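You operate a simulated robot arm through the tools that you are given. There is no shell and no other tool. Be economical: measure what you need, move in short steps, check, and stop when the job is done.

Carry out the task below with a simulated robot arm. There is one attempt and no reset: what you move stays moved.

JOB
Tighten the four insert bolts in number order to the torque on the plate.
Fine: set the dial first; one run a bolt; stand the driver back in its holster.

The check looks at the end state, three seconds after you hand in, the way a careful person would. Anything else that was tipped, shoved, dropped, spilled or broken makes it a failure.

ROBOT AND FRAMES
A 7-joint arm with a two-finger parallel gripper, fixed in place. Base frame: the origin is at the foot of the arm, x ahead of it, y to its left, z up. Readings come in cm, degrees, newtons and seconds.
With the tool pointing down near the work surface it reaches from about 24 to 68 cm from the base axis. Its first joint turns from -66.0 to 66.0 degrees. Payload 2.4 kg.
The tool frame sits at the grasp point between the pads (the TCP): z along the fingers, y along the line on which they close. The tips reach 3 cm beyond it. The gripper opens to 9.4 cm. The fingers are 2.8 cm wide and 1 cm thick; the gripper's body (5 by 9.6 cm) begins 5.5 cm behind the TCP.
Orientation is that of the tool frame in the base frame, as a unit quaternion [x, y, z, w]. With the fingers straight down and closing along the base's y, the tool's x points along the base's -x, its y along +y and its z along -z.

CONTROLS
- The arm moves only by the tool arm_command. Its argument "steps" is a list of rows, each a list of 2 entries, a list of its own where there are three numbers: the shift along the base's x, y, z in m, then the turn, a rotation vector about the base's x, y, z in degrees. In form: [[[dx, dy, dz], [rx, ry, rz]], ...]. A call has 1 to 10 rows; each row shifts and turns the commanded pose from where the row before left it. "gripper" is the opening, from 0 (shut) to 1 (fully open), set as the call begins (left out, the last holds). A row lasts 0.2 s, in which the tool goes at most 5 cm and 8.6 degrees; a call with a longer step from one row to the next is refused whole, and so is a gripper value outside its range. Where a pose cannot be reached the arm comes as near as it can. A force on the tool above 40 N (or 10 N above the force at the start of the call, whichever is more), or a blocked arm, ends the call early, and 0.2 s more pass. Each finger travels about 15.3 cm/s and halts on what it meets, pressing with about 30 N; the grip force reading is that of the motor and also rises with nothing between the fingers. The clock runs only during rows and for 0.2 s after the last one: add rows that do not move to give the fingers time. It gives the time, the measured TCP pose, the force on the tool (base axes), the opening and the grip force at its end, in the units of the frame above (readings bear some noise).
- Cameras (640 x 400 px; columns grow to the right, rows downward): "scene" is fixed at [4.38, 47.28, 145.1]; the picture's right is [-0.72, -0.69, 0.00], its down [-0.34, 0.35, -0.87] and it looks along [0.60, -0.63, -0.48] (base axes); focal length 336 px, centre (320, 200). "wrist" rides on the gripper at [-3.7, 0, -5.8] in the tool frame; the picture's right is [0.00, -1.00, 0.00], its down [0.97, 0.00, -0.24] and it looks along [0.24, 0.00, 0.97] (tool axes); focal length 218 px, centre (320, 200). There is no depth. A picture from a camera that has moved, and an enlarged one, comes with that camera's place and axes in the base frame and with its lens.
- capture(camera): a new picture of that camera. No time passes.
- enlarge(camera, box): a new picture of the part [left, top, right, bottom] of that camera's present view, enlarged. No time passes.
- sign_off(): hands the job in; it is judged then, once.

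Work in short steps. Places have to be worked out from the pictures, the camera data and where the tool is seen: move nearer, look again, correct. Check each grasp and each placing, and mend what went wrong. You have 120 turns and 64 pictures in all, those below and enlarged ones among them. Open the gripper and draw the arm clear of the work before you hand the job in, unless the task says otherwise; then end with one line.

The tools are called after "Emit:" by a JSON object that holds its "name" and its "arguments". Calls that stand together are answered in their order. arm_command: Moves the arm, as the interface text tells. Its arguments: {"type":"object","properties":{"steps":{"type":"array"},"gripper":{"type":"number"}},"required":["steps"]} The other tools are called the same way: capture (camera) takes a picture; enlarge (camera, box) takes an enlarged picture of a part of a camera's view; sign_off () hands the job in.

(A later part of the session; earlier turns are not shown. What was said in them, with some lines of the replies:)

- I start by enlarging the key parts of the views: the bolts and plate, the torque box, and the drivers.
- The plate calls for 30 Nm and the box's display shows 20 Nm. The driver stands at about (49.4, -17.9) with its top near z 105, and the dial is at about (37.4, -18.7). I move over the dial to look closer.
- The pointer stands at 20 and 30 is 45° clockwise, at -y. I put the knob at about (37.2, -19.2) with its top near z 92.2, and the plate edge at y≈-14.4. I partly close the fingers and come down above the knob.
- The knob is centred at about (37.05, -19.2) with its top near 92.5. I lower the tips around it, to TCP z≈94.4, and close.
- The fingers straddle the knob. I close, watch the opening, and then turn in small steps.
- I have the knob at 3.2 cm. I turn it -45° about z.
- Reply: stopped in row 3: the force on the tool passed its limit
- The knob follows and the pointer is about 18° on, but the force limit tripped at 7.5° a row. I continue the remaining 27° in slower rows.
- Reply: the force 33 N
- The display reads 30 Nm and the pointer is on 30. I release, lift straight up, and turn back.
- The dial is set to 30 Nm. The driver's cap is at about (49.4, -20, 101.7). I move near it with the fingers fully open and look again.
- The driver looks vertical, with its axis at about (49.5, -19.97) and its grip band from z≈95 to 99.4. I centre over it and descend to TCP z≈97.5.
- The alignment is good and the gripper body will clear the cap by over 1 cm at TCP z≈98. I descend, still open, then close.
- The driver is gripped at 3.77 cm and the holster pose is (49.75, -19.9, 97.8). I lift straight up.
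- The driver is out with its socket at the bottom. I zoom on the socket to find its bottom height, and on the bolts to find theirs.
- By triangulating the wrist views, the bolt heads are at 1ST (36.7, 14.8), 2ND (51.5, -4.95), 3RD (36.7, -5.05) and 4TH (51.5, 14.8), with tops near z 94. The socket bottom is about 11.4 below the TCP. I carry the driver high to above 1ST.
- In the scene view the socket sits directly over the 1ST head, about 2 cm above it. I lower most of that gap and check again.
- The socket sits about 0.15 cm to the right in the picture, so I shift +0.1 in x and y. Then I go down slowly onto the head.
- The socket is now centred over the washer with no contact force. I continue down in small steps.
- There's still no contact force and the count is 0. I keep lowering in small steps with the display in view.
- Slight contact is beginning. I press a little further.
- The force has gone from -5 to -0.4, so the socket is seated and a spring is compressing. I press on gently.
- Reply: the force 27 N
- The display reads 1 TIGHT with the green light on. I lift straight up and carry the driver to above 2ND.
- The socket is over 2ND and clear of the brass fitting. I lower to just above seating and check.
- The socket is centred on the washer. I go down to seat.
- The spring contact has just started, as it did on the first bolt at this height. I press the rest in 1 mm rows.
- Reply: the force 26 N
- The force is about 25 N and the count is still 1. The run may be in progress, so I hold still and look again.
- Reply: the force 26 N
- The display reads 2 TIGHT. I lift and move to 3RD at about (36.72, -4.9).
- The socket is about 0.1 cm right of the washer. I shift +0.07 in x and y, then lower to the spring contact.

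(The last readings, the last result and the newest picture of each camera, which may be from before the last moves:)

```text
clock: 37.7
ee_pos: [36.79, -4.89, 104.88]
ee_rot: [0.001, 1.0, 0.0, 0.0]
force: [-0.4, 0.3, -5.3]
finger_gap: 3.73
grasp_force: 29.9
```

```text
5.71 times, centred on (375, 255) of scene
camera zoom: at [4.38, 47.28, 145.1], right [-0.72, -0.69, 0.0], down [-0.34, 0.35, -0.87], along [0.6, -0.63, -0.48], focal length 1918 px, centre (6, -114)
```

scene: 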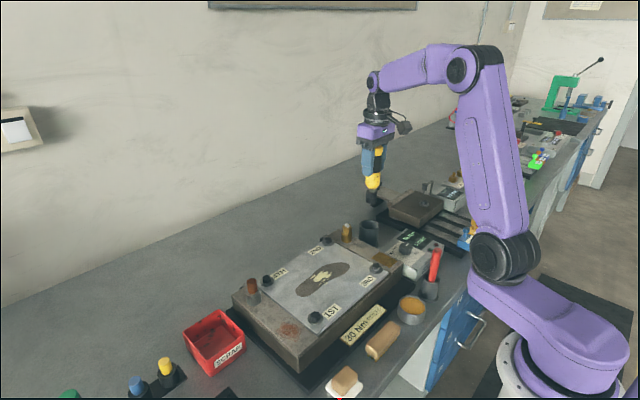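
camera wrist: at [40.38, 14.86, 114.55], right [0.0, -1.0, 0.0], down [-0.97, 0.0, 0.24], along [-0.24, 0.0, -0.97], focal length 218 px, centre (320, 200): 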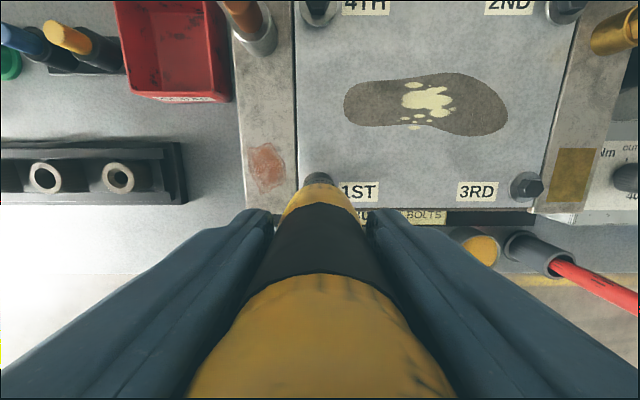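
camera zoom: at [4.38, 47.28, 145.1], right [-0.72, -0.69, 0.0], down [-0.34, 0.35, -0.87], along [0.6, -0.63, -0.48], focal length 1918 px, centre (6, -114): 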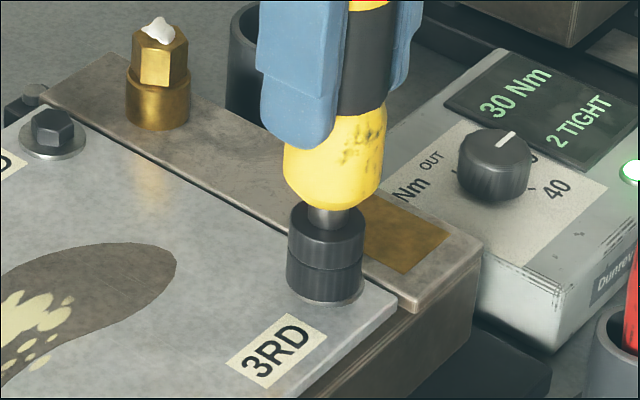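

It's aligned, with the socket around the head. I press on in 1 mm rows.

Emit:
{"name": "arm_command", "arguments": {"steps": [[[0, 0, -0.001], [0, 0, 0]], [[0, 0, -0.001], [0, 0, 0]], [[0, 0, -0.001], [0, 0, 0]], [[0, 0, -0.001], [0, 0, 0]], [[0, 0, 0], [0, 0, 0]]]}}

```text
clock: 38.9
ee_pos: [36.9, -4.77, 104.58]
ee_rot: [0.001, 1.0, 0.0, 0.0]
force: [1.2, -0.6, 0.0]
finger_gap: 3.74
grasp_force: 29.8
```

Emit:
{"name": "arm_command", "arguments": {"steps": [[[0, 0, -0.001], [0, 0, 0]], [[0, 0, -0.001], [0, 0, 0]], [[0, 0, -0.001], [0, 0, 0]], [[0, 0, 0], [0, 0, 0]]]}}

```text
clock: 39.9
ee_pos: [36.97, -4.78, 104.44]
ee_rot: [0.001, 1.0, -0.001, 0.0]
force: [-0.2, 1.4, -3.8]
finger_gap: 3.72
grasp_force: 29.9
```

The force fell back to about -4. I check the display before pressing further.

Emit:
{"name": "enlarge", "arguments": {"camera": "scene", "box": [330, 220, 440, 300]}}

```text
5.00 times, centred on (385, 260) of scene
camera zoom: at [4.38, 47.28, 145.1], right [-0.72, -0.69, 0.0], down [-0.34, 0.35, -0.87], along [0.6, -0.63, -0.48], focal length 1678 px, centre (-5, -100)
```

zoom: 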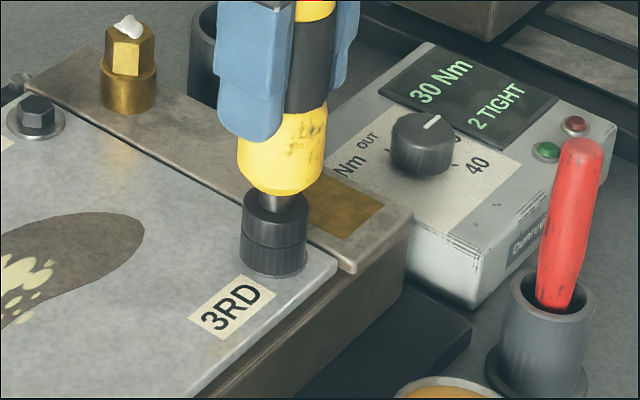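

The green light is off, as it was while bolt 2 was running. I hold for a second and look again.

Emit:
{"name": "arm_command", "arguments": {"steps": [[[0, 0, 0], [0, 0, 0]], [[0, 0, 0], [0, 0, 0]], [[0, 0, 0], [0, 0, 0]], [[0, 0, 0], [0, 0, 0]]]}}

Emit:
{"name": "enlarge", "arguments": {"camera": "scene", "box": [330, 220, 440, 300]}}

```text
clock: 40.9
ee_pos: [36.81, -4.76, 104.41]
ee_rot: [0.0, 1.0, 0.0, 0.001]
force: [1.0, -0.2, -5.3]
finger_gap: 3.73
grasp_force: 30.7
```

```text
5.00 times, centred on (385, 260) of scene
camera zoom: at [4.38, 47.28, 145.1], right [-0.72, -0.69, 0.0], down [-0.34, 0.35, -0.87], along [0.6, -0.63, -0.48], focal length 1678 px, centre (-5, -100)
```

zoom: 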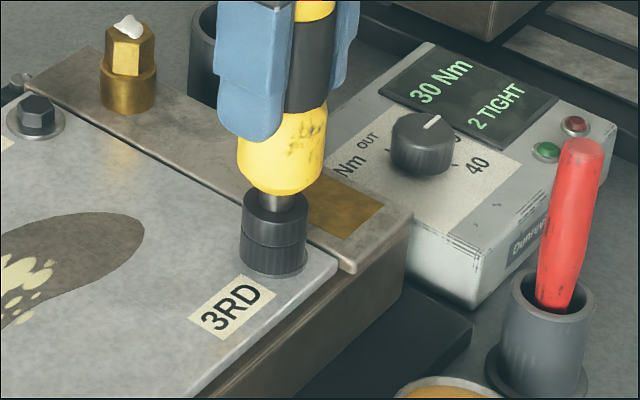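

No run registered, and the full weight hangs on the tool, so the socket settled deeper over the head. I keep pressing in 1 mm rows.

Emit:
{"name": "arm_command", "arguments": {"steps": [[[0, 0, -0.001], [0, 0, 0]], [[0, 0, -0.001], [0, 0, 0]], [[0, 0, 0], [0, 0, 0]], [[0, 0, 0], [0, 0, 0]]]}}

Emit:
{"name": "enlarge", "arguments": {"camera": "scene", "box": [330, 220, 440, 300]}}

```text
clock: 41.9
ee_pos: [36.87, -4.84, 104.12]
ee_rot: [0.001, 1.0, 0.0, 0.002]
force: [-3.9, 1.7, 26.9]
finger_gap: 3.76
grasp_force: 29.8
```

```text
5.00 times, centred on (385, 260) of scene
camera zoom: at [4.33, 47.3, 145.1], right [-0.72, -0.69, 0.0], down [-0.33, 0.35, -0.87], along [0.6, -0.63, -0.48], focal length 1678 px, centre (-5, -100)
```

zoom: 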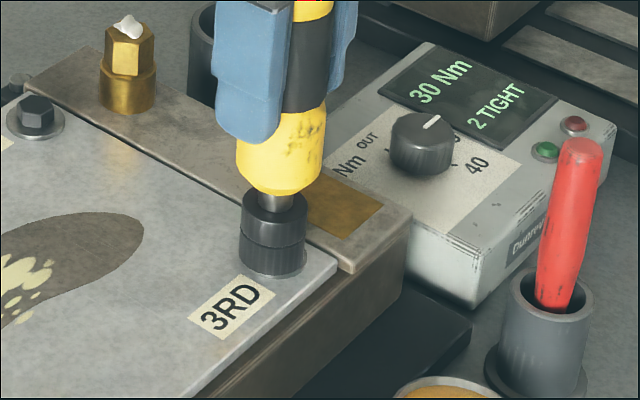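

The force is now about 27 N and the run is under way. I hold and check.

Emit:
{"name": "arm_command", "arguments": {"steps": [[[0, 0, 0], [0, 0, 0]], [[0, 0, 0], [0, 0, 0]], [[0, 0, 0], [0, 0, 0]], [[0, 0, 0], [0, 0, 0]]]}}

Emit:
{"name": "enlarge", "arguments": {"camera": "scene", "box": [330, 220, 440, 300]}}

```text
clock: 42.9
ee_pos: [36.82, -4.65, 104.18]
ee_rot: [0.0, 1.0, 0.0, 0.001]
force: [1.5, 2.1, 23.7]
finger_gap: 3.74
grasp_force: 29.6
```

```text
5.00 times, centred on (385, 260) of scene
camera zoom: at [4.35, 47.29, 145.1], right [-0.72, -0.69, 0.0], down [-0.33, 0.35, -0.87], along [0.6, -0.63, -0.48], focal length 1678 px, centre (-5, -100)
```

zoom: 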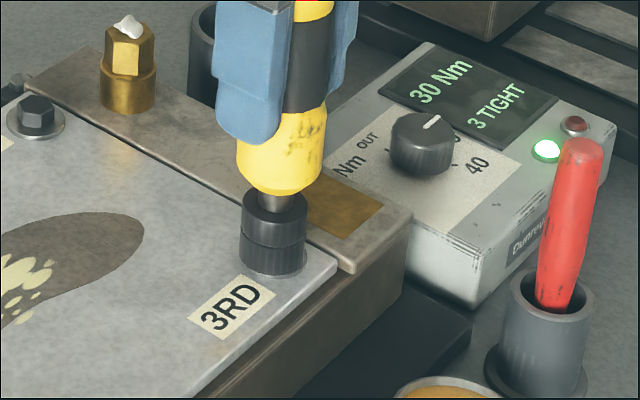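

The display reads 3 TIGHT. I lift and carry the driver to 4TH at about (51.55, 14.88).

Emit:
{"name": "arm_command", "arguments": {"steps": [[[0, 0, 0.01], [0, 0, 0]], [[0, 0, 0.02], [0, 0, 0]], [[0, 0, 0.03], [0, 0, 0]], [[0, 0, 0.02], [0, 0, 0]], [[0, 0, 0], [0, 0, 0]]]}}

Emit:
{"name": "arm_command", "arguments": {"steps": [[[0.02, 0.027, 0], [0, 0, 0]], [[0.025, 0.034, 0], [0, 0, 0]], [[0.026, 0.034, 0], [0, 0, 0]], [[0.026, 0.034, 0], [0, 0, 0]], [[0.026, 0.034, 0], [0, 0, 0]], [[0.0248, 0.034, 0], [0, 0, 0]], [[0, 0, -0.025], [0, 0, 0]], [[0, 0, -0.025], [0, 0, 0]], [[0, 0, 0], [0, 0, 0]]]}}

Emit:
{"name": "enlarge", "arguments": {"camera": "scene", "box": [225, 230, 305, 300]}}

```text
clock: 44.1
ee_pos: [36.83, -4.7, 112.1]
ee_rot: [0.001, 1.0, 0.0, 0.0]
force: [-0.1, 0.8, -5.6]
finger_gap: 3.74
grasp_force: 30.0
```

```text
clock: 46.1
ee_pos: [51.55, 14.85, 107.27]
ee_rot: [0.001, 1.0, 0.001, 0.001]
force: [-0.3, -0.2, -5.6]
finger_gap: 3.73
grasp_force: 29.8
```

```text
5.71 times, centred on (265, 265) of scene
camera zoom: at [4.39, 47.29, 145.1], right [-0.72, -0.69, 0.0], down [-0.34, 0.35, -0.87], along [0.6, -0.63, -0.48], focal length 1918 px, centre (634, -171)
```

zoom: 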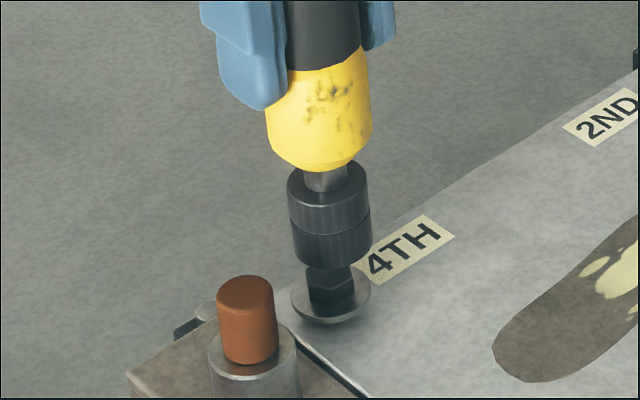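

The socket is about 0.2 cm right in the view once perspective is allowed for. I shift +0.13 in x and y, lower part-way, and recheck.

Emit:
{"name": "arm_command", "arguments": {"steps": [[[0.0013, 0.0013, 0], [0, 0, 0]], [[0, 0, -0.007], [0, 0, 0]], [[0, 0, -0.007], [0, 0, 0]], [[0, 0, 0], [0, 0, 0]]]}}

Emit:
{"name": "enlarge", "arguments": {"camera": "scene", "box": [225, 230, 305, 300]}}

```text
clock: 47.1
ee_pos: [51.75, 14.8, 105.89]
ee_rot: [0.001, 1.0, 0.0, 0.0]
force: [-0.2, 0.0, -4.3]
finger_gap: 3.73
grasp_force: 30.7
```

```text
5.71 times, centred on (265, 265) of scene
camera zoom: at [4.39, 47.29, 145.1], right [-0.72, -0.69, 0.0], down [-0.34, 0.35, -0.87], along [0.6, -0.63, -0.48], focal length 1918 px, centre (634, -171)
```

zoom: 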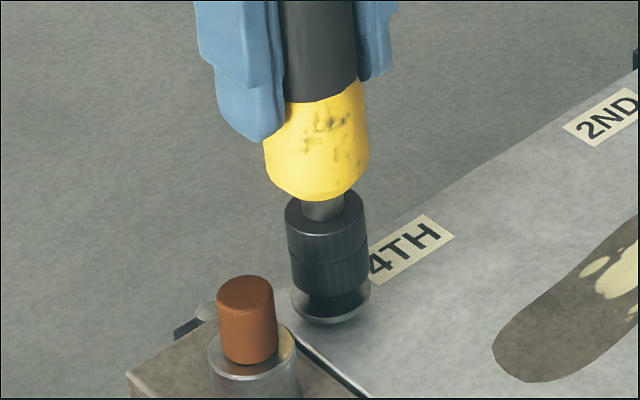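

It's aligned to within half a millimetre. I lower to contact and then press.

Emit:
{"name": "arm_command", "arguments": {"steps": [[[0, 0, -0.003], [0, 0, 0]], [[0, 0, -0.003], [0, 0, 0]], [[0, 0, -0.002], [0, 0, 0]], [[0, 0, -0.002], [0, 0, 0]], [[0, 0, -0.001], [0, 0, 0]], [[0, 0, -0.001], [0, 0, 0]], [[0, 0, 0], [0, 0, 0]]]}}

Emit:
{"name": "arm_command", "arguments": {"steps": [[[0, 0, -0.001], [0, 0, 0]], [[0, 0, -0.001], [0, 0, 0]], [[0, 0, -0.001], [0, 0, 0]], [[0, 0, 0], [0, 0, 0]]]}}

```text
clock: 48.7
ee_pos: [51.82, 15.06, 104.41]
ee_rot: [0.001, 1.0, -0.001, 0.001]
force: [0.4, -0.8, 2.3]
finger_gap: 3.73
grasp_force: 30.2
```

```text
clock: 49.7
ee_pos: [51.78, 15.06, 104.15]
ee_rot: [0.001, 1.0, 0.0, 0.001]
force: [1.8, -1.7, -1.0]
finger_gap: 3.7
grasp_force: 29.9
```

Emit:
{"name": "arm_command", "arguments": {"steps": [[[0, 0, -0.001], [0, 0, 0]], [[0, 0, 0], [0, 0, 0]], [[0, 0, 0], [0, 0, 0]]]}}

```text
clock: 50.5
ee_pos: [51.82, 15.02, 104.09]
ee_rot: [0.001, 1.0, 0.0, 0.002]
force: [-3.0, -2.7, 17.1]
finger_gap: 3.73
grasp_force: 29.9
```

The force has risen to 17 N, which suggests a run may be starting. I hold and check the display.

Emit:
{"name": "arm_command", "arguments": {"steps": [[[0, 0, 0], [0, 0, 0]], [[0, 0, 0], [0, 0, 0]], [[0, 0, 0], [0, 0, 0]], [[0, 0, 0], [0, 0, 0]]]}}

Emit:
{"name": "enlarge", "arguments": {"camera": "scene", "box": [230, 210, 440, 310]}}

```text
clock: 51.5
ee_pos: [51.75, 15.06, 104.28]
ee_rot: [0.001, 1.0, 0.001, 0.001]
force: [-2.6, -2.2, 25.4]
finger_gap: 3.74
grasp_force: 29.9
```

```text
3.05 times, centred on (335, 260) of scene
camera zoom: at [4.33, 47.27, 145.11], right [-0.72, -0.69, 0.0], down [-0.33, 0.35, -0.87], along [0.6, -0.63, -0.48], focal length 1023 px, centre (274, 17)
```

zoom: 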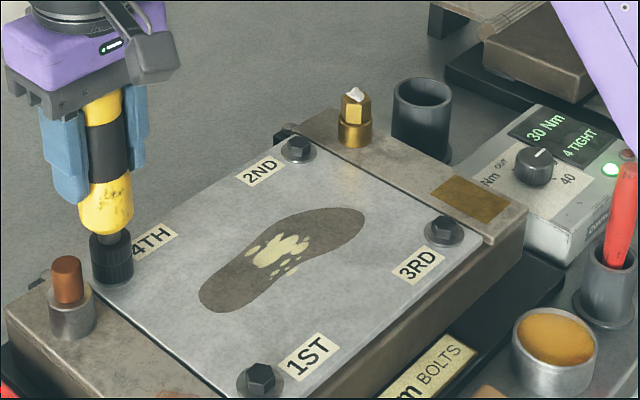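

The display reads 4 TIGHT with green on. I lift and carry the driver back over the holster.

Emit:
{"name": "arm_command", "arguments": {"steps": [[[0, 0, 0.01], [0, 0, 0]], [[0, 0, 0.02], [0, 0, 0]], [[0, 0, 0.03], [0, 0, 0]], [[0, 0, 0.03], [0, 0, 0]], [[0, 0, 0], [0, 0, 0]]]}}

Emit:
{"name": "arm_command", "arguments": {"steps": [[[0, -0.03, 0], [0, 0, 0]], [[-0.003, -0.045, 0], [0, 0, 0]], [[-0.003, -0.045, 0], [0, 0, 0]], [[-0.003, -0.045, 0], [0, 0, 0]], [[-0.003, -0.045, 0], [0, 0, 0]], [[-0.003, -0.045, 0], [0, 0, 0]], [[-0.003, -0.045, 0], [0, 0, 0]], [[-0.001, -0.035, 0], [0, 0, 0]], [[-0.001, -0.014, 0], [0, 0, 0]], [[0, 0, 0], [0, 0, 0]]]}}

Emit:
{"name": "enlarge", "arguments": {"camera": "scene", "box": [320, 160, 420, 260]}}

Emit:
{"name": "capture", "arguments": {"camera": "wrist"}}

```text
clock: 52.7
ee_pos: [51.69, 14.93, 113.17]
ee_rot: [0.002, 1.0, 0.0, 0.0]
force: [0.5, 0.4, -4.7]
finger_gap: 3.75
grasp_force: 30.1
```

```text
clock: 54.9
ee_pos: [49.85, -19.72, 113.17]
ee_rot: [0.0, 1.0, -0.001, 0.001]
force: [0.0, -0.1, -4.6]
finger_gap: 3.77
grasp_force: 30.6
```

```text
4.00 times, centred on (370, 210) of scene
camera zoom: at [4.39, 47.28, 145.1], right [-0.72, -0.69, 0.0], down [-0.34, 0.35, -0.87], along [0.6, -0.63, -0.48], focal length 1343 px, centre (120, 160)
```

zoom: 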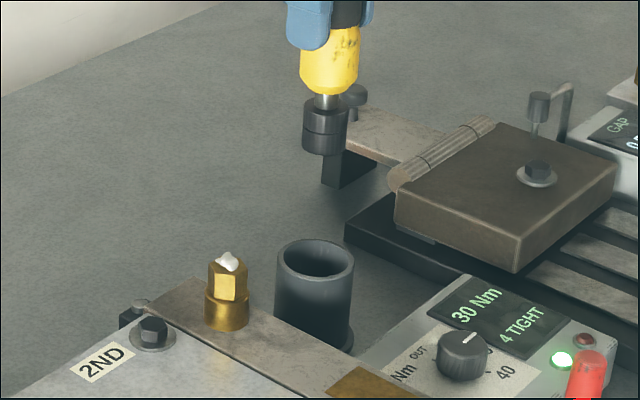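

```text
13 pictures are left
camera wrist: at [53.51, -19.82, 118.82], right [0.0, -1.0, 0.0], down [-0.97, 0.0, 0.24], along [-0.24, 0.0, -0.97], focal length 218 px, centre (320, 200)
```

wrist: 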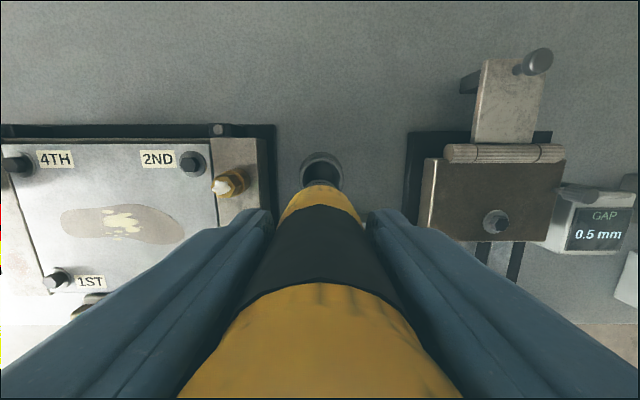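

The socket lines up with the holster in both views, apart from a ~0.15 cm y nudge. I descend into it down to TCP z≈100 and check.

Emit:
{"name": "arm_command", "arguments": {"steps": [[[0, -0.0017, -0.02], [0, 0, 0]], [[0, 0, -0.03], [0, 0, 0]], [[0, 0, -0.015], [0, 0, 0]], [[0, 0, -0.015], [0, 0, 0]], [[0, 0, 0], [0, 0, 0]]]}}

Emit:
{"name": "enlarge", "arguments": {"camera": "scene", "box": [330, 170, 410, 250]}}

```text
clock: 56.1
ee_pos: [49.79, -20.08, 105.11]
ee_rot: [0.001, 1.0, 0.0, 0.001]
force: [-0.3, -0.4, -4.8]
finger_gap: 3.78
grasp_force: 29.7
```

```text
5.00 times, centred on (370, 210) of scene
camera zoom: at [4.39, 47.28, 145.1], right [-0.72, -0.69, 0.0], down [-0.34, 0.35, -0.87], along [0.6, -0.63, -0.48], focal length 1678 px, centre (70, 150)
```

zoom: 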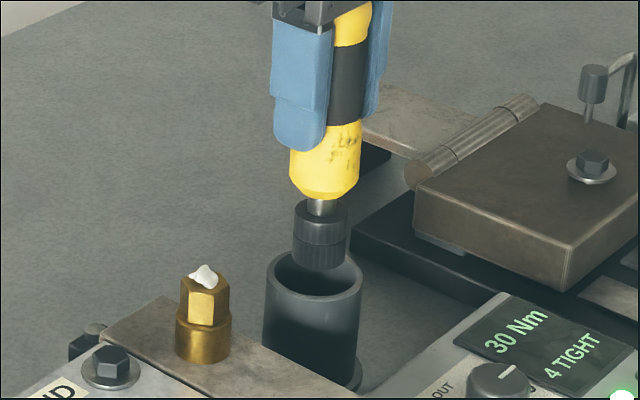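

The socket is just above the rim, about 2 mm to the right. I nudge it back and lower into the holster.

Emit:
{"name": "arm_command", "arguments": {"steps": [[[0.0005, 0.001, -0.005], [0, 0, 0]], [[0, 0, -0.02], [0, 0, 0]], [[0, 0, -0.02], [0, 0, 0]], [[0, 0, -0.015], [0, 0, 0]], [[0, 0, -0.006], [0, 0, 0]], [[0, 0, 0], [0, 0, 0]]]}}

Emit:
{"name": "enlarge", "arguments": {"camera": "scene", "box": [330, 170, 410, 250]}}

```text
clock: 57.5
ee_pos: [49.64, -19.78, 98.43]
ee_rot: [0.001, 1.0, 0.0, 0.0]
force: [0.4, -1.2, -5.0]
finger_gap: 3.76
grasp_force: 29.6
```

```text
5.00 times, centred on (370, 210) of scene
camera zoom: at [4.39, 47.28, 145.1], right [-0.72, -0.69, 0.0], down [-0.34, 0.35, -0.87], along [0.6, -0.63, -0.48], focal length 1678 px, centre (70, 150)
```

zoom: 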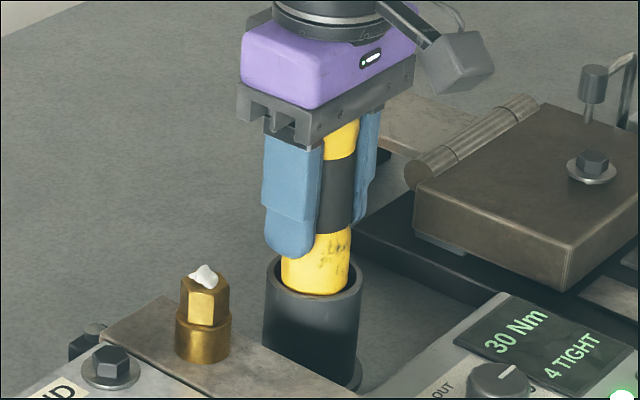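

It's in the holster. I lower in small rows until the force shows it resting on the bottom.

Emit:
{"name": "arm_command", "arguments": {"steps": [[[0, 0, -0.002], [0, 0, 0]], [[0, 0, -0.002], [0, 0, 0]], [[0, 0, -0.002], [0, 0, 0]], [[0, 0, 0], [0, 0, 0]]]}}

```text
clock: 58.5
ee_pos: [49.62, -19.96, 97.82]
ee_rot: [0.001, 1.0, -0.001, 0.0]
force: [0.7, 0.2, -4.8]
finger_gap: 3.75
grasp_force: 30.1
```

Emit:
{"name": "arm_command", "arguments": {"steps": [[[0, 0, -0.001], [0, 0, 0]], [[0, 0, -0.001], [0, 0, 0]], [[0, 0, -0.001], [0, 0, 0]], [[0, 0, 0], [0, 0, 0]]]}}

```text
clock: 59.5
ee_pos: [49.78, -20.0, 97.6]
ee_rot: [0.001, 1.0, 0.001, 0.0]
force: [0.4, 0.3, -4.9]
finger_gap: 3.73
grasp_force: 30.5
```

Emit:
{"name": "arm_command", "arguments": {"steps": [[[0, 0, -0.001], [0, 0, 0]], [[0, 0, -0.001], [0, 0, 0]], [[0, 0, -0.001], [0, 0, 0]], [[0, 0, 0], [0, 0, 0]]]}}

Emit:
{"name": "enlarge", "arguments": {"camera": "scene", "box": [330, 170, 410, 250]}}

```text
clock: 60.5
ee_pos: [49.77, -19.9, 97.4]
ee_rot: [0.001, 1.0, 0.0, 0.002]
force: [-7.6, 2.5, 23.0]
finger_gap: 3.77
grasp_force: 30.3
```

```text
5.00 times, centred on (370, 210) of scene
camera zoom: at [4.32, 47.31, 145.1], right [-0.72, -0.69, 0.0], down [-0.33, 0.35, -0.87], along [0.6, -0.63, -0.48], focal length 1678 px, centre (70, 150)
```

zoom: 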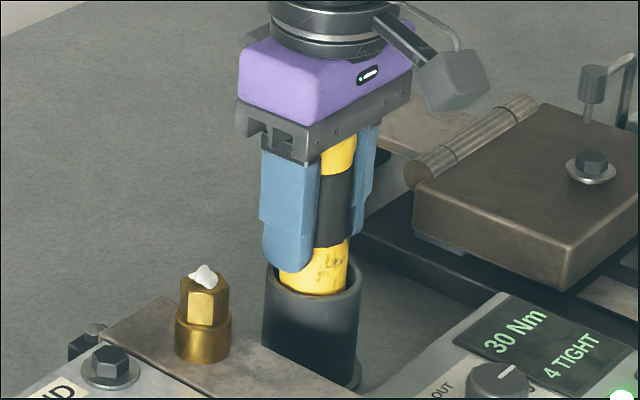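

The driver bottoms at z≈97.4. I ease the load off 1 mm and open the fingers.

Emit:
{"name": "arm_command", "arguments": {"steps": [[[0, 0, 0.001], [0, 0, 0]], [[0, 0, 0], [0, 0, 0]]]}}

Emit:
{"name": "arm_command", "arguments": {"steps": [[[0, 0, 0], [0, 0, 0]], [[0, 0, 0], [0, 0, 0]], [[0, 0, 0], [0, 0, 0]]], "gripper": 0.8}}

Emit:
{"name": "enlarge", "arguments": {"camera": "scene", "box": [330, 170, 410, 250]}}

```text
clock: 61.1
ee_pos: [49.76, -20.0, 97.33]
ee_rot: [0.001, 1.0, -0.001, 0.002]
force: [-0.5, -0.9, 10.6]
finger_gap: 3.74
grasp_force: 30.1
```

```text
clock: 61.9
ee_pos: [49.8, -20.03, 97.36]
ee_rot: [0.001, 1.0, -0.001, 0.0]
force: [-0.3, -0.3, -0.1]
finger_gap: 7.53
grasp_force: 0.0
```

```text
5.00 times, centred on (370, 210) of scene
camera zoom: at [4.38, 47.28, 145.1], right [-0.72, -0.69, 0.0], down [-0.34, 0.35, -0.87], along [0.6, -0.63, -0.48], focal length 1678 px, centre (70, 150)
```

zoom: 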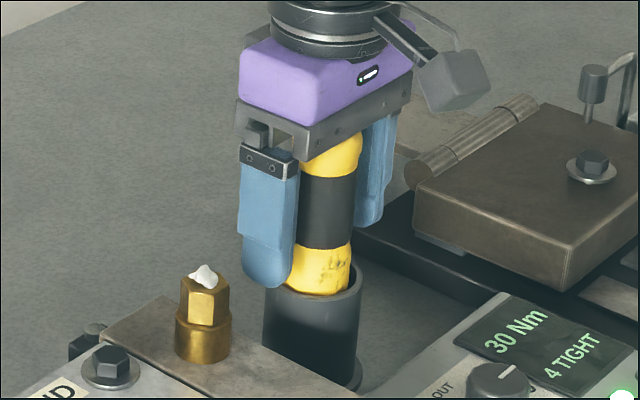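

The driver stands free in its holster. I rise straight up and draw the arm clear.

Emit:
{"name": "arm_command", "arguments": {"steps": [[[0, 0, 0.02], [0, 0, 0]], [[0, 0, 0.04], [0, 0, 0]], [[0, 0, 0.04], [0, 0, 0]], [[0, 0, 0.045], [0, 0, 0]], [[0, 0, 0.045], [0, 0, 0]], [[-0.01, 0.045, 0.01], [0, 0, 0]], [[-0.01, 0.045, 0.01], [0, 0, 0]], [[-0.01, 0.045, 0.01], [0, 0, 0]], [[0, 0.045, 0.01], [0, 0, 0]], [[0, 0, 0], [0, 0, 0]]], "gripper": 1}}

Emit:
{"name": "enlarge", "arguments": {"camera": "scene", "box": [230, 170, 450, 340]}}

Emit:
{"name": "capture", "arguments": {"camera": "wrist"}}

```text
clock: 64.1
ee_pos: [47.03, -1.64, 120.62]
ee_rot: [0.001, 1.0, 0.0, 0.0]
force: [-0.3, -0.1, -0.1]
finger_gap: 9.4
grasp_force: 0.2
```

```text
2.35 times, centred on (340, 255) of scene
camera zoom: at [4.38, 47.29, 145.1], right [-0.72, -0.69, 0.0], down [-0.34, 0.35, -0.87], along [0.6, -0.63, -0.48], focal length 790 px, centre (273, 71)
```

zoom: 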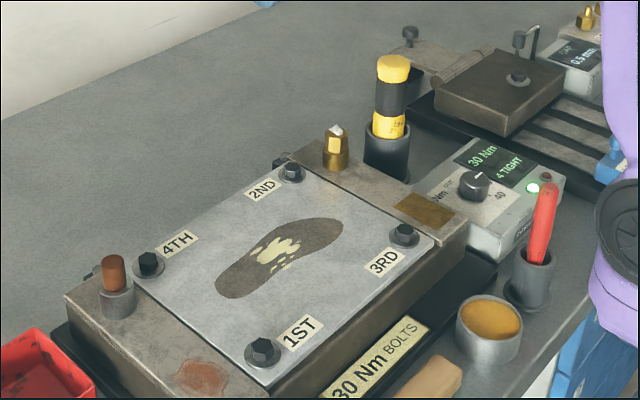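

```text
7 pictures are left
camera wrist: at [50.76, -1.69, 126.39], right [0.0, -1.0, 0.0], down [-0.97, 0.0, 0.24], along [-0.24, 0.0, -0.97], focal length 218 px, centre (320, 200)
```

wrist: 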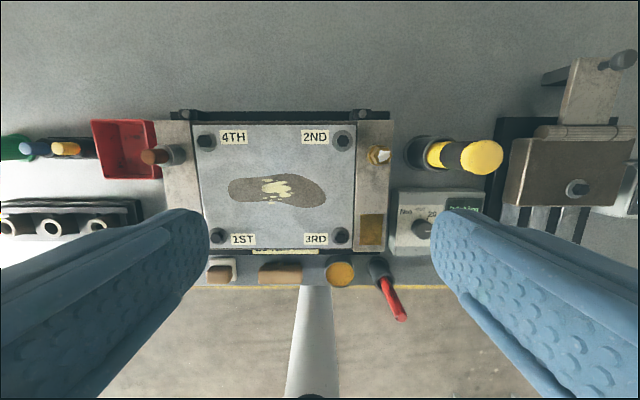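

The display shows 30 Nm and 4 TIGHT, the driver is in its holster, the arm is clear and nothing else has moved. I hand in.

Emit:
{"name": "sign_off", "arguments": {}}

```text
The job is handed in.
```

I set the dial to 30 Nm, tightened the four bolts in order 1 to 4 with one counted run each (display: 4 TIGHT), and put the driver back in its holster; nothing else was moved.
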